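You operate a simulated robot arm through the tools that you are given. There is no shell and no other tool. Be economical: measure what you need, move in short steps, check, and stop when the job is done.

Carry out the task below with a simulated robot arm. There is one attempt and no reset: what you move stays moved.

TASK
Stack the 25 mm button pot from the worktop corner on top of the 20 mm button pot.
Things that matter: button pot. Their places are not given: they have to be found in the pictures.

It is judged by the outcome, as a careful person would: the job done as asked, and still so three seconds after it is handed in. It fails if anything else is knocked over, pushed out of place, dropped, spilled or broken.

THE ROBOT
A 6-joint arm with a two-finger parallel gripper, fixed in place. Base frame: the origin is at the foot of the arm, x ahead of it, y to its left, z up; the work surface is at about z = 0. Lengths are in m, angles in rad, forces in N, time in s.
With the tool pointing down near the work surface it reaches from about 0.14 to 0.58 m from the base axis. Its first joint turns from -1.152 to 1.152 rad. Payload 2.1 kg.
Tool frame: the origin (TCP) lies between the finger pads and is the grasp point; the fingertips stand 0.03 m ahead of it; z points along the fingers, y is the line along which they close. The gripper opens to 0.094 m. The fingers are 0.028 m wide and 0.01 m thick; the gripper's body (0.05 by 0.096 m) begins 0.055 m behind the TCP.
Orientation is that of the tool frame in the base frame, as a unit quaternion [w, x, y, z]. With the fingers straight down and closing along the base's y, the tool's x points along the base's -x, its y along +y and its z along -z.

THE INTERFACE
- The arm moves only by the tool step_arm. Its argument "targets" is a list of rows, each a list of 3 entries, a list of its own where there are three numbers: the shift along the tool's x, y, z in m, then the turn about the tool's z in rad, then the finger opening in m, from 0 to 0.094. In form: [[[tx, ty, tz], twist, gripper], ...]. A call has 1 to 10 rows; each row shifts and turns the commanded pose from where the row before left it, along the tool's axes as they then stand. A row lasts 0.2 s, in which the tool goes at most 0.05 m and 0.15 rad; a call with a longer step from one row to the next is refused whole, and so is a gripper value outside its range. A pose out of reach is approached as far as the arm can. The call stops where the force on the tool passes 40 N (or 10 N more than at its start, if that is more) or the arm is blocked; 0.2 s more then pass. The fingers move at their own pace (about 0.072 m/s each) and stop on an object; they squeeze with about 36 N. The grip force told is the motor's: it shows also when the fingers shut on nothing. Time passes only in rows, and 0.2 s behind the last, so rows that do not move let the fingers close. It gives the time, the measured TCP pose, the force on the tool (base axes), the opening and the grip force at its end, in the units of the frame above (readings bear some noise), and new pictures: "pictures" is both (left out), scene, wrist or none.
- Cameras (640 x 400 px; columns grow to the right, rows downward): "scene" is fixed at [0.0557, -0.3558, 0.5104]; the picture's right is [0.84, -0.55, 0.00], its down [-0.25, -0.38, -0.89] and it looks along [0.49, 0.74, -0.46] (base axes); focal length 345 px, centre (320, 200). "wrist" rides on the gripper at [-0.037, 0, -0.058] in the tool frame; the picture's right is [0.00, -1.00, 0.00], its down [0.97, 0.00, -0.24] and it looks along [0.24, 0.00, 0.97] (tool axes); focal length 218 px, centre (320, 200).
- locate(camera, pixels): there is no depth. For up to 12 entries [column, row, z] of the newest picture of that camera ("zoom" is the newest enlarged one), the place [x, y] in the base frame at which the ray of that pixel passes the height z, good to about 0.003 m, but the place of the scene camera against the robot may be out by one fixed shift of up to 0.025 m in any direction. No time passes.
- enlarge(camera, box): a new picture of the part [left, top, right, bottom] of that camera's present view, enlarged. No time passes.
- sign_off(): hands the job in; it is judged then, once.

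Work in short steps. Measure before you move; look again where a grasp or a placing could have gone wrong, and mend it. You have 60 turns and 120 pictures in all, the two below and enlarged ones among them. Open the gripper and draw the arm clear of the work before you hand the job in, unless the task says otherwise; then end with one line.

The tools are called as a command line: name --argument value ..., lists and objects as JSON in quotes. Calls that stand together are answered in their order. step_arm: Moves the arm, as the interface text tells. Its arguments: {"type":"object","properties":{"targets":{"type":"array","items":{"type":"array"}},"pictures":{"type":"string","enum":["both","scene","wrist","none"]}},"required":["targets"]} The other tools are called the same way: locate (camera, pixels) gives the place at which the rays of pixels pass given heights; enlarge (camera, box) takes an enlarged picture of a part of a camera's view; sign_off () hands the job in.

At the start:

```text
time: 0.0
tool_pos: [0.2754, 0.1512, 0.2769]
ee_rot: [0.0, 0.0, 1.0, 0.0]
wrist_force: [0.2, -0.4, -0.4]
width: 0.094
grasp_force: 0.0
```

scene: 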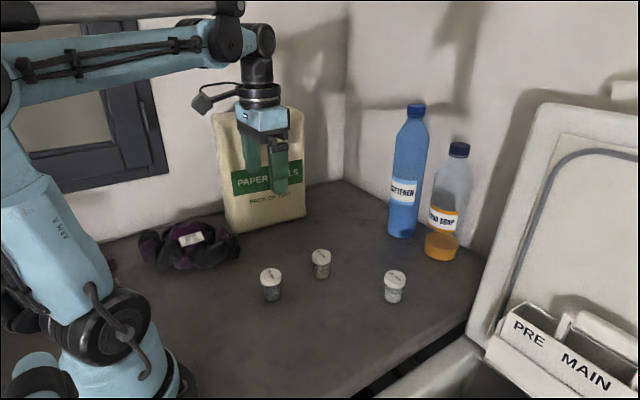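
wrist: 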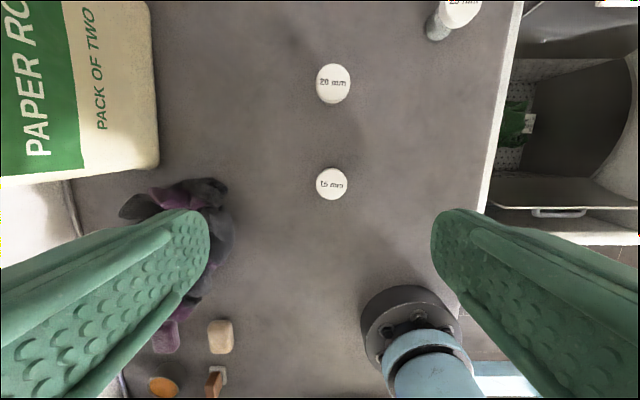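

The wrist view shows three pots, at about (333,83), (331,184) and (460,10). I'll enlarge to read the labels and judge the heights.

enlarge --camera "wrist" --box '[280, 0, 520, 210]'

enlarge --camera "scene" --box '[240, 230, 430, 320]'

locate --camera "wrist" --pixels '[[333, 83, 0.04], [331, 184, 0.04], [460, 8, 0.04], [437, 30, 0.0]]'

locate --camera "scene" --pixels '[[272, 297, 0.0], [322, 275, 0.0], [393, 299, 0.0], [271, 275, 0.04], [321, 256, 0.04], [395, 277, 0.04]]'

```text
1.90 times, centred on (400, 105) of wrist
```

zoom: 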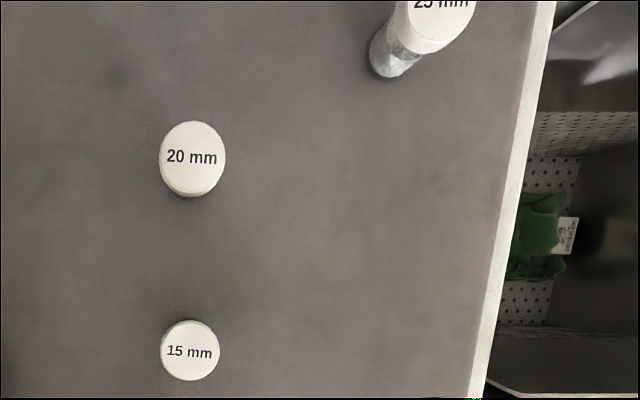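

```text
3.37 times, centred on (335, 275) of scene
```

zoom: 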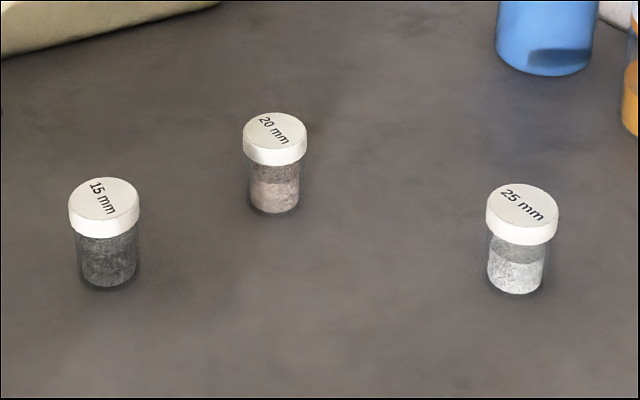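

```text
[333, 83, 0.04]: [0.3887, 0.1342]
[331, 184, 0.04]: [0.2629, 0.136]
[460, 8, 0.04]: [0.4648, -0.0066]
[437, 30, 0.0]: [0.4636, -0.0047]
```

```text
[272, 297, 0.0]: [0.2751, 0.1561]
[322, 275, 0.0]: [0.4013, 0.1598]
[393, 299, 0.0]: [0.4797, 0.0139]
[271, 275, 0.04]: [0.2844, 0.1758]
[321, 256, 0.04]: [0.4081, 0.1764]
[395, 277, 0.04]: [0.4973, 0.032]
```

Labels are clear: the 25 mm pot is at about (0.465,-0.006), the 20 mm at (0.389,0.134). I check the bottles' places before moving near them.

locate --camera "scene" --pixels '[[388, 233, 0.0], [402, 237, 0.0], [415, 233, 0.0], [440, 260, 0.0], [424, 252, 0], [305, 217, 0], [228, 232, 0]]'

step_arm --targets '[[[-0.02, -0.03, 0], 0, 0.094], [[-0.02, -0.03, 0], 0, 0.094], [[-0.02, -0.03, 0], 0, 0.094], [[-0.02, -0.03, 0], 0, 0.094], [[-0.02, -0.03, 0], 0, 0.094]]'

```text
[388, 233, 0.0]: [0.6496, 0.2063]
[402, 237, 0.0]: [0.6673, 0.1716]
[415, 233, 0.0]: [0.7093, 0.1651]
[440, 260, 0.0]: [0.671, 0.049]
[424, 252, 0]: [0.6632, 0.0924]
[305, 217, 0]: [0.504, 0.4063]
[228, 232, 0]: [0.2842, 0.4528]
```

```text
time: 1.2
tool_pos: [0.3751, 0.001, 0.278]
ee_rot: [0.0, 0.0, 1.0, 0.001]
wrist_force: [-0.2, 0.1, -0.5]
width: 0.0939
grasp_force: 0.1
```

scene: 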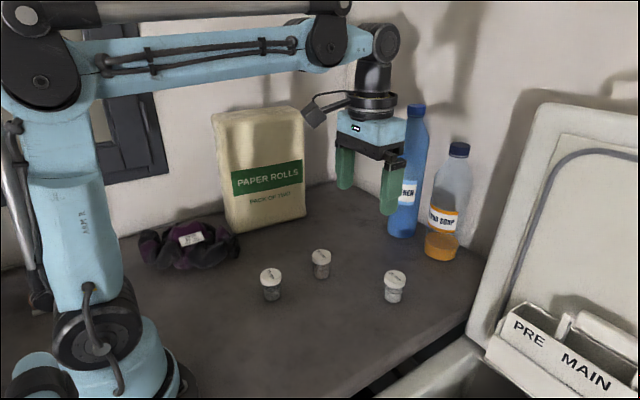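
wrist: 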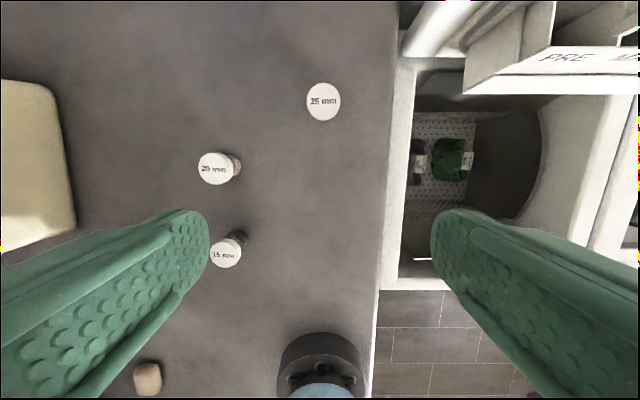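

All bottles are beyond x≈0.62, clear of the work. I enlarge the pots in the wrist view to find their height from top versus bottom.

enlarge --camera "wrist" --box '[180, 75, 360, 187]'

locate --camera "wrist" --pixels '[[323, 102, 0.04], [323, 102, 0.05], [323, 102, 0.06], [215, 168, 0.04], [215, 168, 0.05], [215, 168, 0.06], [306, 102, 0.05], [340, 102, 0.05]]'

```text
3.56 times, centred on (270, 131) of wrist
```

zoom: 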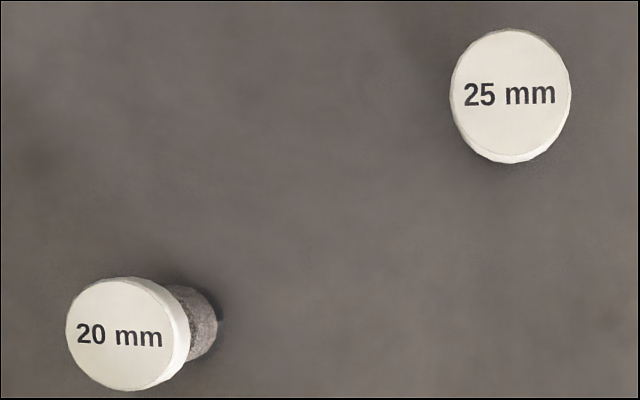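

```text
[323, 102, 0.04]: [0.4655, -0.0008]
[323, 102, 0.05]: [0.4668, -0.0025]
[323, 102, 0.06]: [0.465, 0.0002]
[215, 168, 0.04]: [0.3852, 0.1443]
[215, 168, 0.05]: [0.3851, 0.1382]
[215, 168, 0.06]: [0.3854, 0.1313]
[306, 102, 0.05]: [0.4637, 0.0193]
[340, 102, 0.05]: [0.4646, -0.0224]
```

The lid tops are about 0.055 m high and 0.04 m wide; the 25 mm pot is at about (0.465,-0.001). I hover above it and lower to z≈0.14 for a close measurement.

step_arm --targets '[[[-0.03, 0, 0.025], 0, 0.094], [[-0.03, -0.001, 0.035], 0, 0.094], [[-0.03, -0.001, 0.035], 0, 0.094], [[0, 0, 0.043], 0, 0.094], [[0, 0, 0], 0, 0.094]]'

```text
time: 2.4
tool_pos: [0.4645, 0.0015, 0.1391]
ee_rot: [0.0, 0.001, 1.0, 0.0]
wrist_force: [-0.2, 0.6, -0.9]
width: 0.094
grasp_force: 0.0
```

scene: 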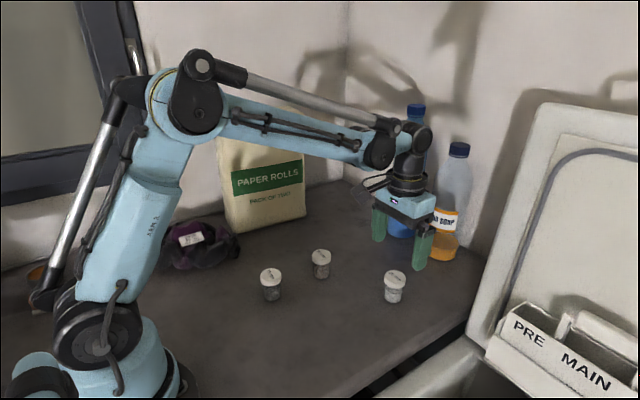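
wrist: 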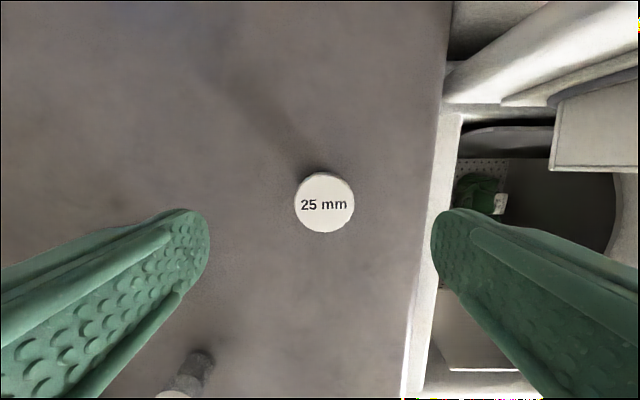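

The 25 mm lid is centred at about (324,202) between the fingers. I locate it precisely.

locate --camera "wrist" --pixels '[[324, 202, 0.055], [324, 172, 0.055], [324, 232, 0.055], [294, 202, 0.055], [355, 202, 0.055]]'

```text
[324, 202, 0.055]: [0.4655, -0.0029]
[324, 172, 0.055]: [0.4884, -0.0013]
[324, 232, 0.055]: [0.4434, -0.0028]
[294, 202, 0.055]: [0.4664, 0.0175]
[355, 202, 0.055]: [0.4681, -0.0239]
```

The lid is centred at about (0.4657,-0.002). I shift slightly and descend to z≈0.046.

step_arm --targets '[[[-0.001, -0.002, 0.02], 0, 0.094], [[0, 0, 0.03], 0, 0.094], [[0, 0, 0.025], 0, 0.094], [[0, 0, 0.018], 0, 0.094], [[0, 0, 0], 0, 0.094]]'

```text
time: 3.6
tool_pos: [0.4665, -0.0016, 0.0456]
ee_rot: [0.0, 0.0, 1.0, 0.001]
wrist_force: [0.2, -0.4, -0.4]
width: 0.0938
grasp_force: 0.1
```

scene: 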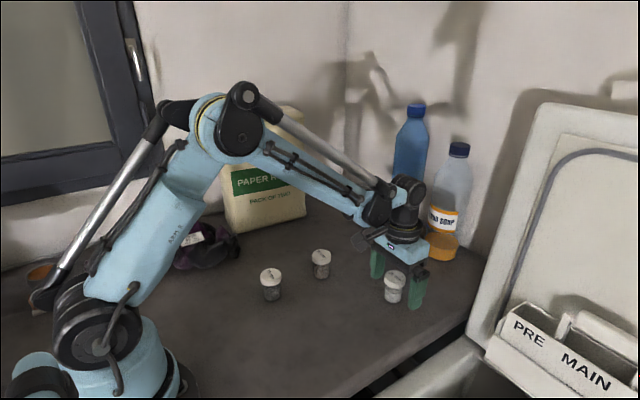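
wrist: 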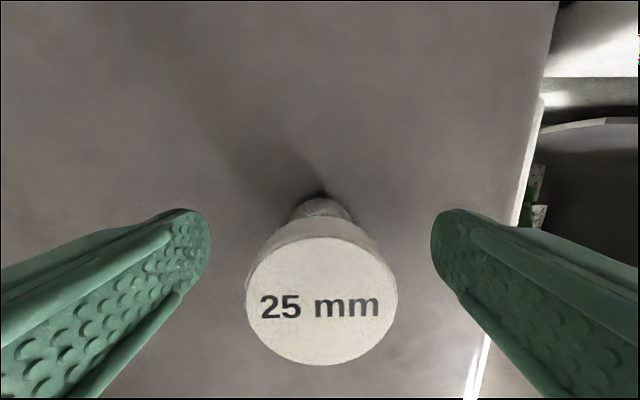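

The lid is centred between the fingers (centre about (321,302)). Close.

step_arm --targets '[[[0, 0, 0], 0, 0.045], [[0, 0, 0], 0, 0.03], [[0, 0, 0], 0, 0.03], [[0, 0, 0], 0, 0.03]]'

```text
time: 4.6
tool_pos: [0.4676, -0.0025, 0.0466]
ee_rot: [0.0, 0.0, 1.0, 0.001]
wrist_force: [0.2, 0.0, 0.0]
width: 0.04
grasp_force: 35.9
```

scene: 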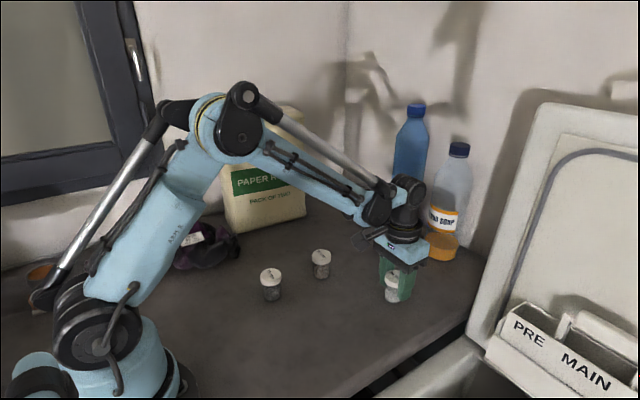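
wrist: 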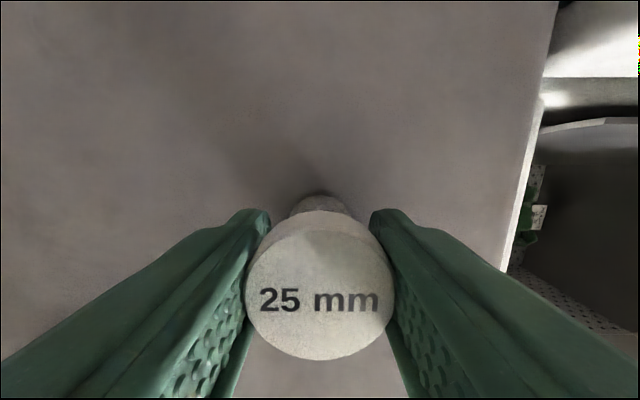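

Gripped (opening 0.040, 36 N), lid centred on the TCP. I lift to z≈0.16 and travel to (0.335,0.135), so that the 20 mm pot can be seen ahead of the held pot.

step_arm --targets '[[[0, 0, -0.015], 0, 0.03], [[0, 0, -0.04], 0, 0.03], [[0, 0, -0.04], 0, 0.03], [[0, 0, -0.02], 0, 0.03], [[0.026, 0.0272, 0], 0, 0.03], [[0.026, 0.0272, 0], 0, 0.03], [[0.026, 0.0272, 0], 0, 0.03], [[0.026, 0.0272, 0], 0, 0.03], [[0.026, 0.0272, 0], 0, 0.03], [[0, 0, 0], 0, 0.03]]'

```text
time: 6.8
tool_pos: [0.3364, 0.1344, 0.1604]
ee_rot: [0.001, 0.0, 1.0, 0.0]
wrist_force: [0.3, -0.7, -0.1]
width: 0.0399
grasp_force: 36.4
```

scene: 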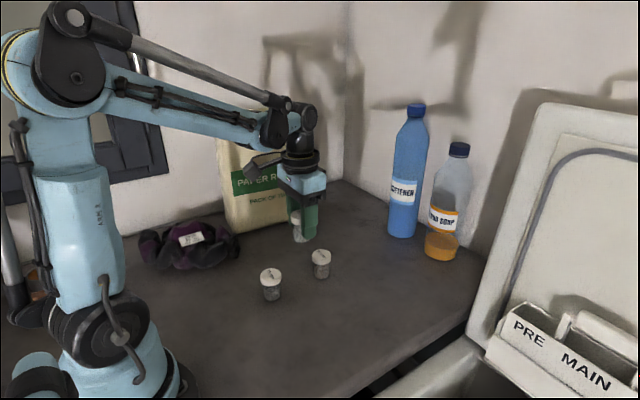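
wrist: 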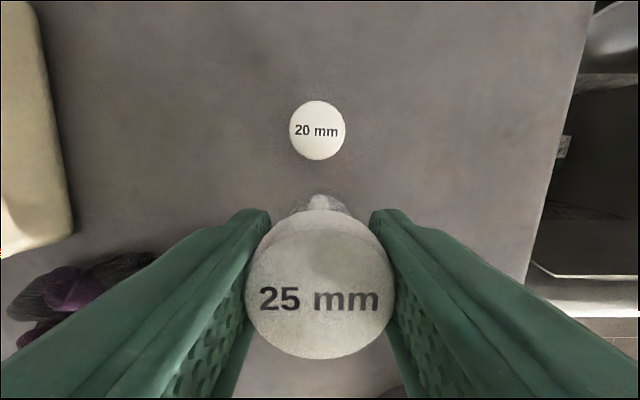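

The 20 mm lid is at about (317,130). I enlarge to get its centre and the held lid's edges precisely.

enlarge --camera "wrist" --box '[240, 80, 400, 180]'

locate --camera "wrist" --pixels '[[317, 130, 0.055], [317, 130, 0.055], [289, 130, 0.055], [345, 130, 0.055], [317, 101, 0.055], [317, 159, 0.055], [320, 294, 0.169]]'

enlarge --camera "wrist" --box '[200, 180, 440, 380]'

```text
4.00 times, centred on (320, 130) of wrist
```

zoom: 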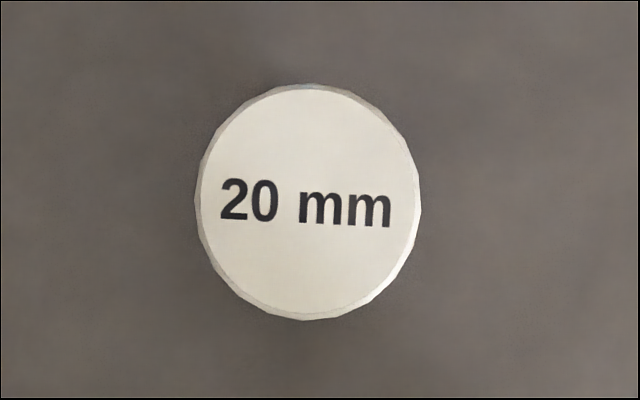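

```text
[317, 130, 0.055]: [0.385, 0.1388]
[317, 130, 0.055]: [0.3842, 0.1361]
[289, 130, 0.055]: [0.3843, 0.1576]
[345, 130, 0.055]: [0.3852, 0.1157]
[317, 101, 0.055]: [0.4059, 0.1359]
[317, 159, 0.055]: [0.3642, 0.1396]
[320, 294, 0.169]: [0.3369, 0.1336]
```

```text
2.00 times, centred on (320, 280) of wrist
```

zoom: 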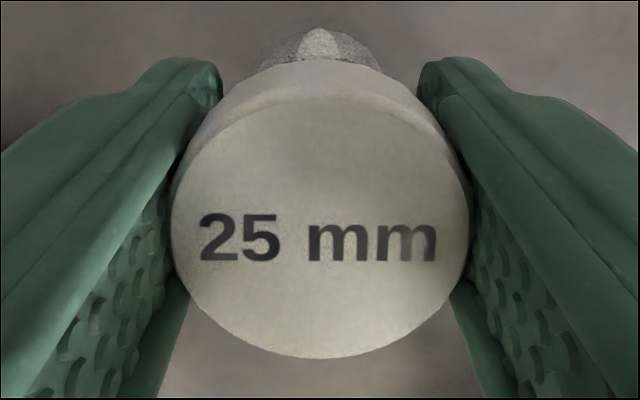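

The 20 mm pot is 0.0475 m ahead of and 0.002 m left of the TCP; the held pot sits about 0.002 m behind the TCP. I shift to match and descend to z≈0.108.

step_arm --targets '[[[-0.025, 0.001, 0], 0, 0.03], [[-0.0245, 0.001, 0], 0, 0.03], [[0, 0, 0], 0, 0.03], [[0, 0, 0.03], 0, 0.03], [[0, 0, 0.022], 0, 0.03], [[0, 0, 0], 0, 0.03]]'

enlarge --camera "scene" --box '[260, 190, 380, 290]'

```text
time: 8.2
tool_pos: [0.3856, 0.1364, 0.1087]
ee_rot: [0.0, 0.0, 1.0, 0.001]
wrist_force: [0.1, 0.0, 0.1]
width: 0.0397
grasp_force: 35.8
```

scene: 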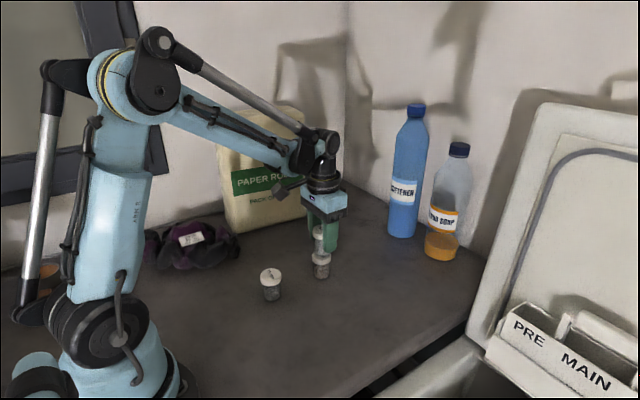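
wrist: 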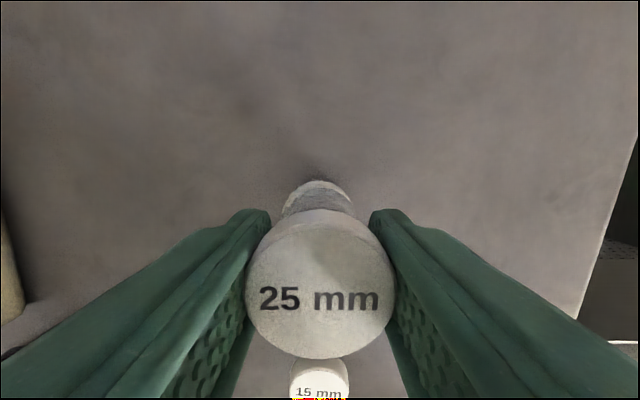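

```text
4.00 times, centred on (320, 240) of scene
```

zoom: 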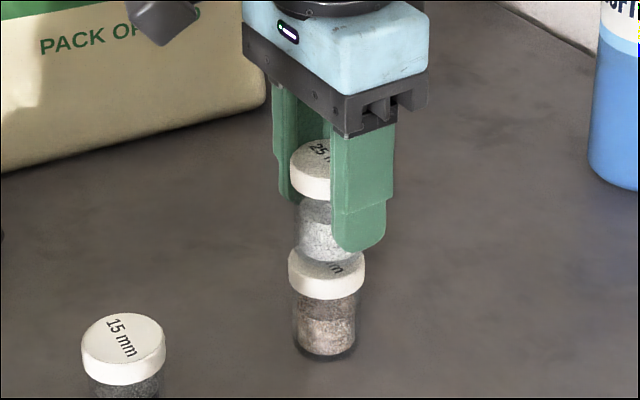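

Well aligned (held pot and lower lid both centred at column ~326 in the zoom). Lower in small steps, watching the force.

step_arm --targets '[[[0, 0, 0.003], 0, 0.03], [[0, 0, 0.002], 0, 0.03], [[0, 0, 0], 0, 0.03]]' --pictures "none"

enlarge --camera "scene" --box '[290, 215, 350, 285]'

```text
time: 9.0
tool_pos: [0.3869, 0.1359, 0.1038]
ee_rot: [0.0, 0.0, 1.0, 0.0]
wrist_force: [-0.8, -0.8, -0.6]
width: 0.0398
grasp_force: 36.2
```

```text
5.71 times, centred on (320, 250) of scene
```

zoom: 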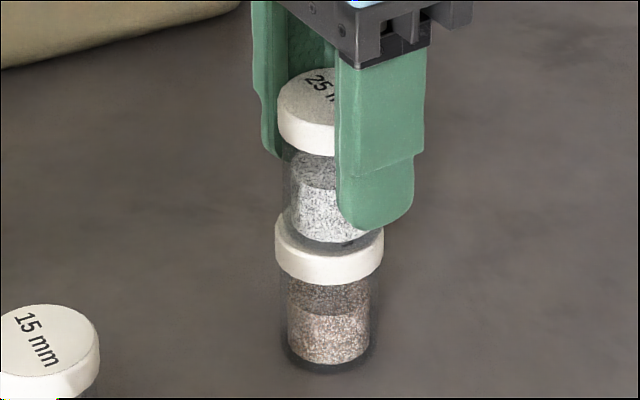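

No contact force yet; lower another 1.5 mm, twice if needed.

step_arm --targets '[[[0, 0, 0.0015], 0, 0.03], [[0, 0, 0], 0, 0.03]]' --pictures "none"

```text
time: 9.6
tool_pos: [0.3855, 0.1357, 0.1029]
ee_rot: [0.001, 0.0, 1.0, 0.001]
wrist_force: [0.3, 0.0, 12.7]
width: 0.0395
grasp_force: 36.2
```

Contact (12.7 N upward). I ease off 0.7 mm and open the fingers.

step_arm --targets '[[[0, 0, -0.0007], 0, 0.03], [[0, 0, 0], 0, 0.04], [[0, 0, 0], 0, 0.05], [[0, 0, 0], 0, 0.07], [[0, 0, 0], 0, 0.085], [[0, 0, 0], 0, 0.085]]'

enlarge --camera "scene" --box '[290, 215, 350, 285]'

```text
time: 11.0
tool_pos: [0.3865, 0.1367, 0.1023]
ee_rot: [0.0, 0.0, 1.0, 0.0]
wrist_force: [-0.1, 0.3, 0.1]
width: 0.085
grasp_force: 0.0
```

scene: 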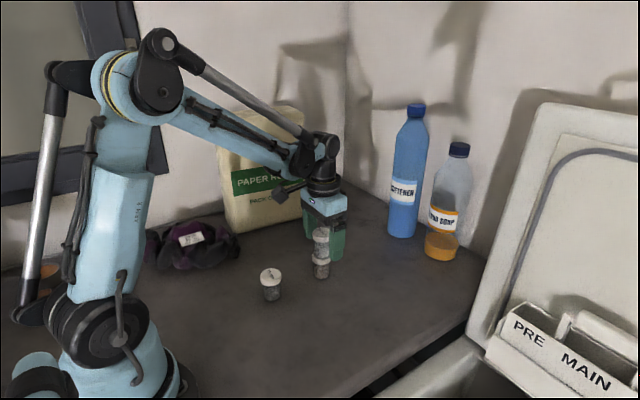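
wrist: 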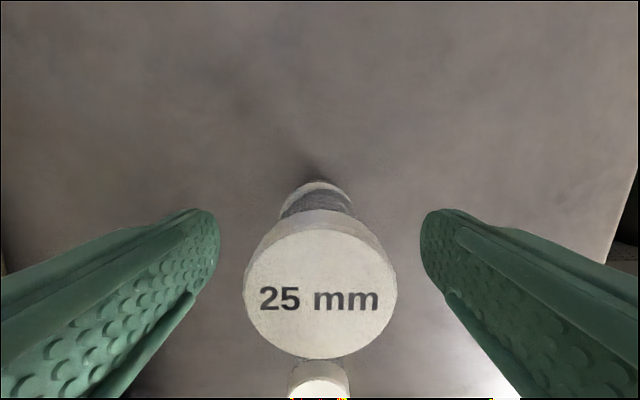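

```text
5.71 times, centred on (320, 250) of scene
```

zoom: 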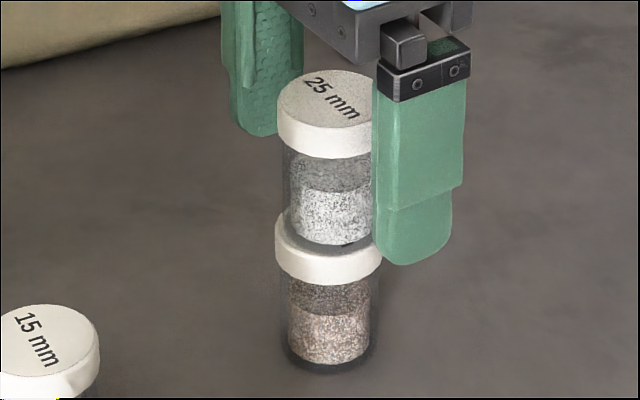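

The stack stands upright with the fingers clear on both sides. I draw straight up and back.

step_arm --targets '[[[0, 0, -0.02], 0, 0.085], [[0, 0, -0.04], 0, 0.085], [[0, 0, -0.045], 0, 0.085], [[0, 0, -0.045], 0, 0.085], [[0.04, 0, 0], 0, 0.085], [[0.04, 0, 0], 0, 0.085], [[0, 0, 0], 0, 0.085]]'

enlarge --camera "scene" --box '[250, 205, 410, 315]'

```text
time: 12.6
tool_pos: [0.3046, 0.1365, 0.2512]
ee_rot: [0.0, -0.001, 1.0, 0.0]
wrist_force: [-0.2, 0.4, 0.0]
width: 0.0848
grasp_force: 0.1
```

scene: 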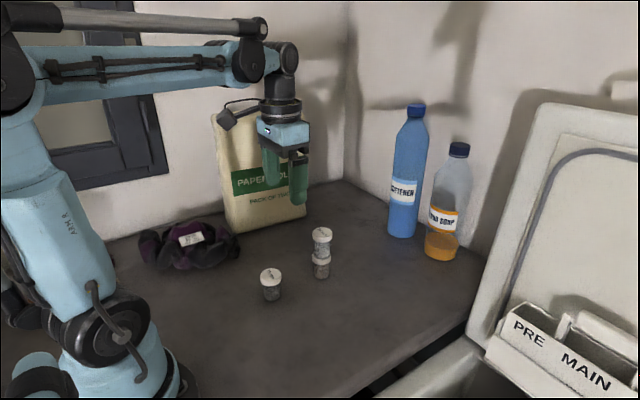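
wrist: 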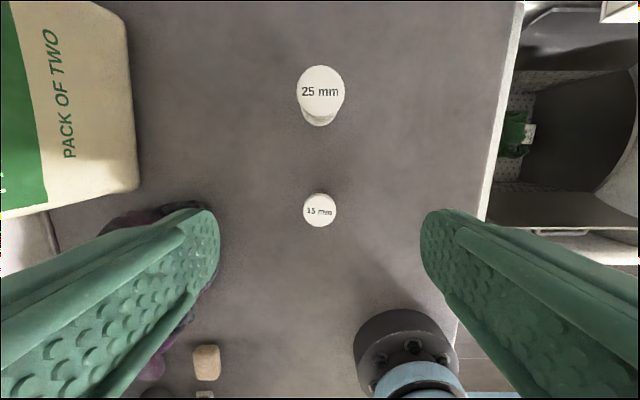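

```text
3.64 times, centred on (330, 260) of scene
```

zoom: 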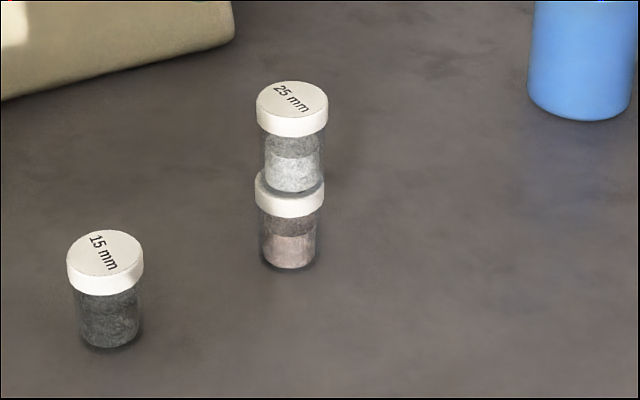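

The stack stands upright and well centred, nothing else has moved, and the arm is clear, so I hand in.

sign_off

```text
The job is handed in.
```

The 25 mm button pot now stands on top of the 20 mm pot, upright and centred; nothing else was moved, and the gripper is open with the arm clear.
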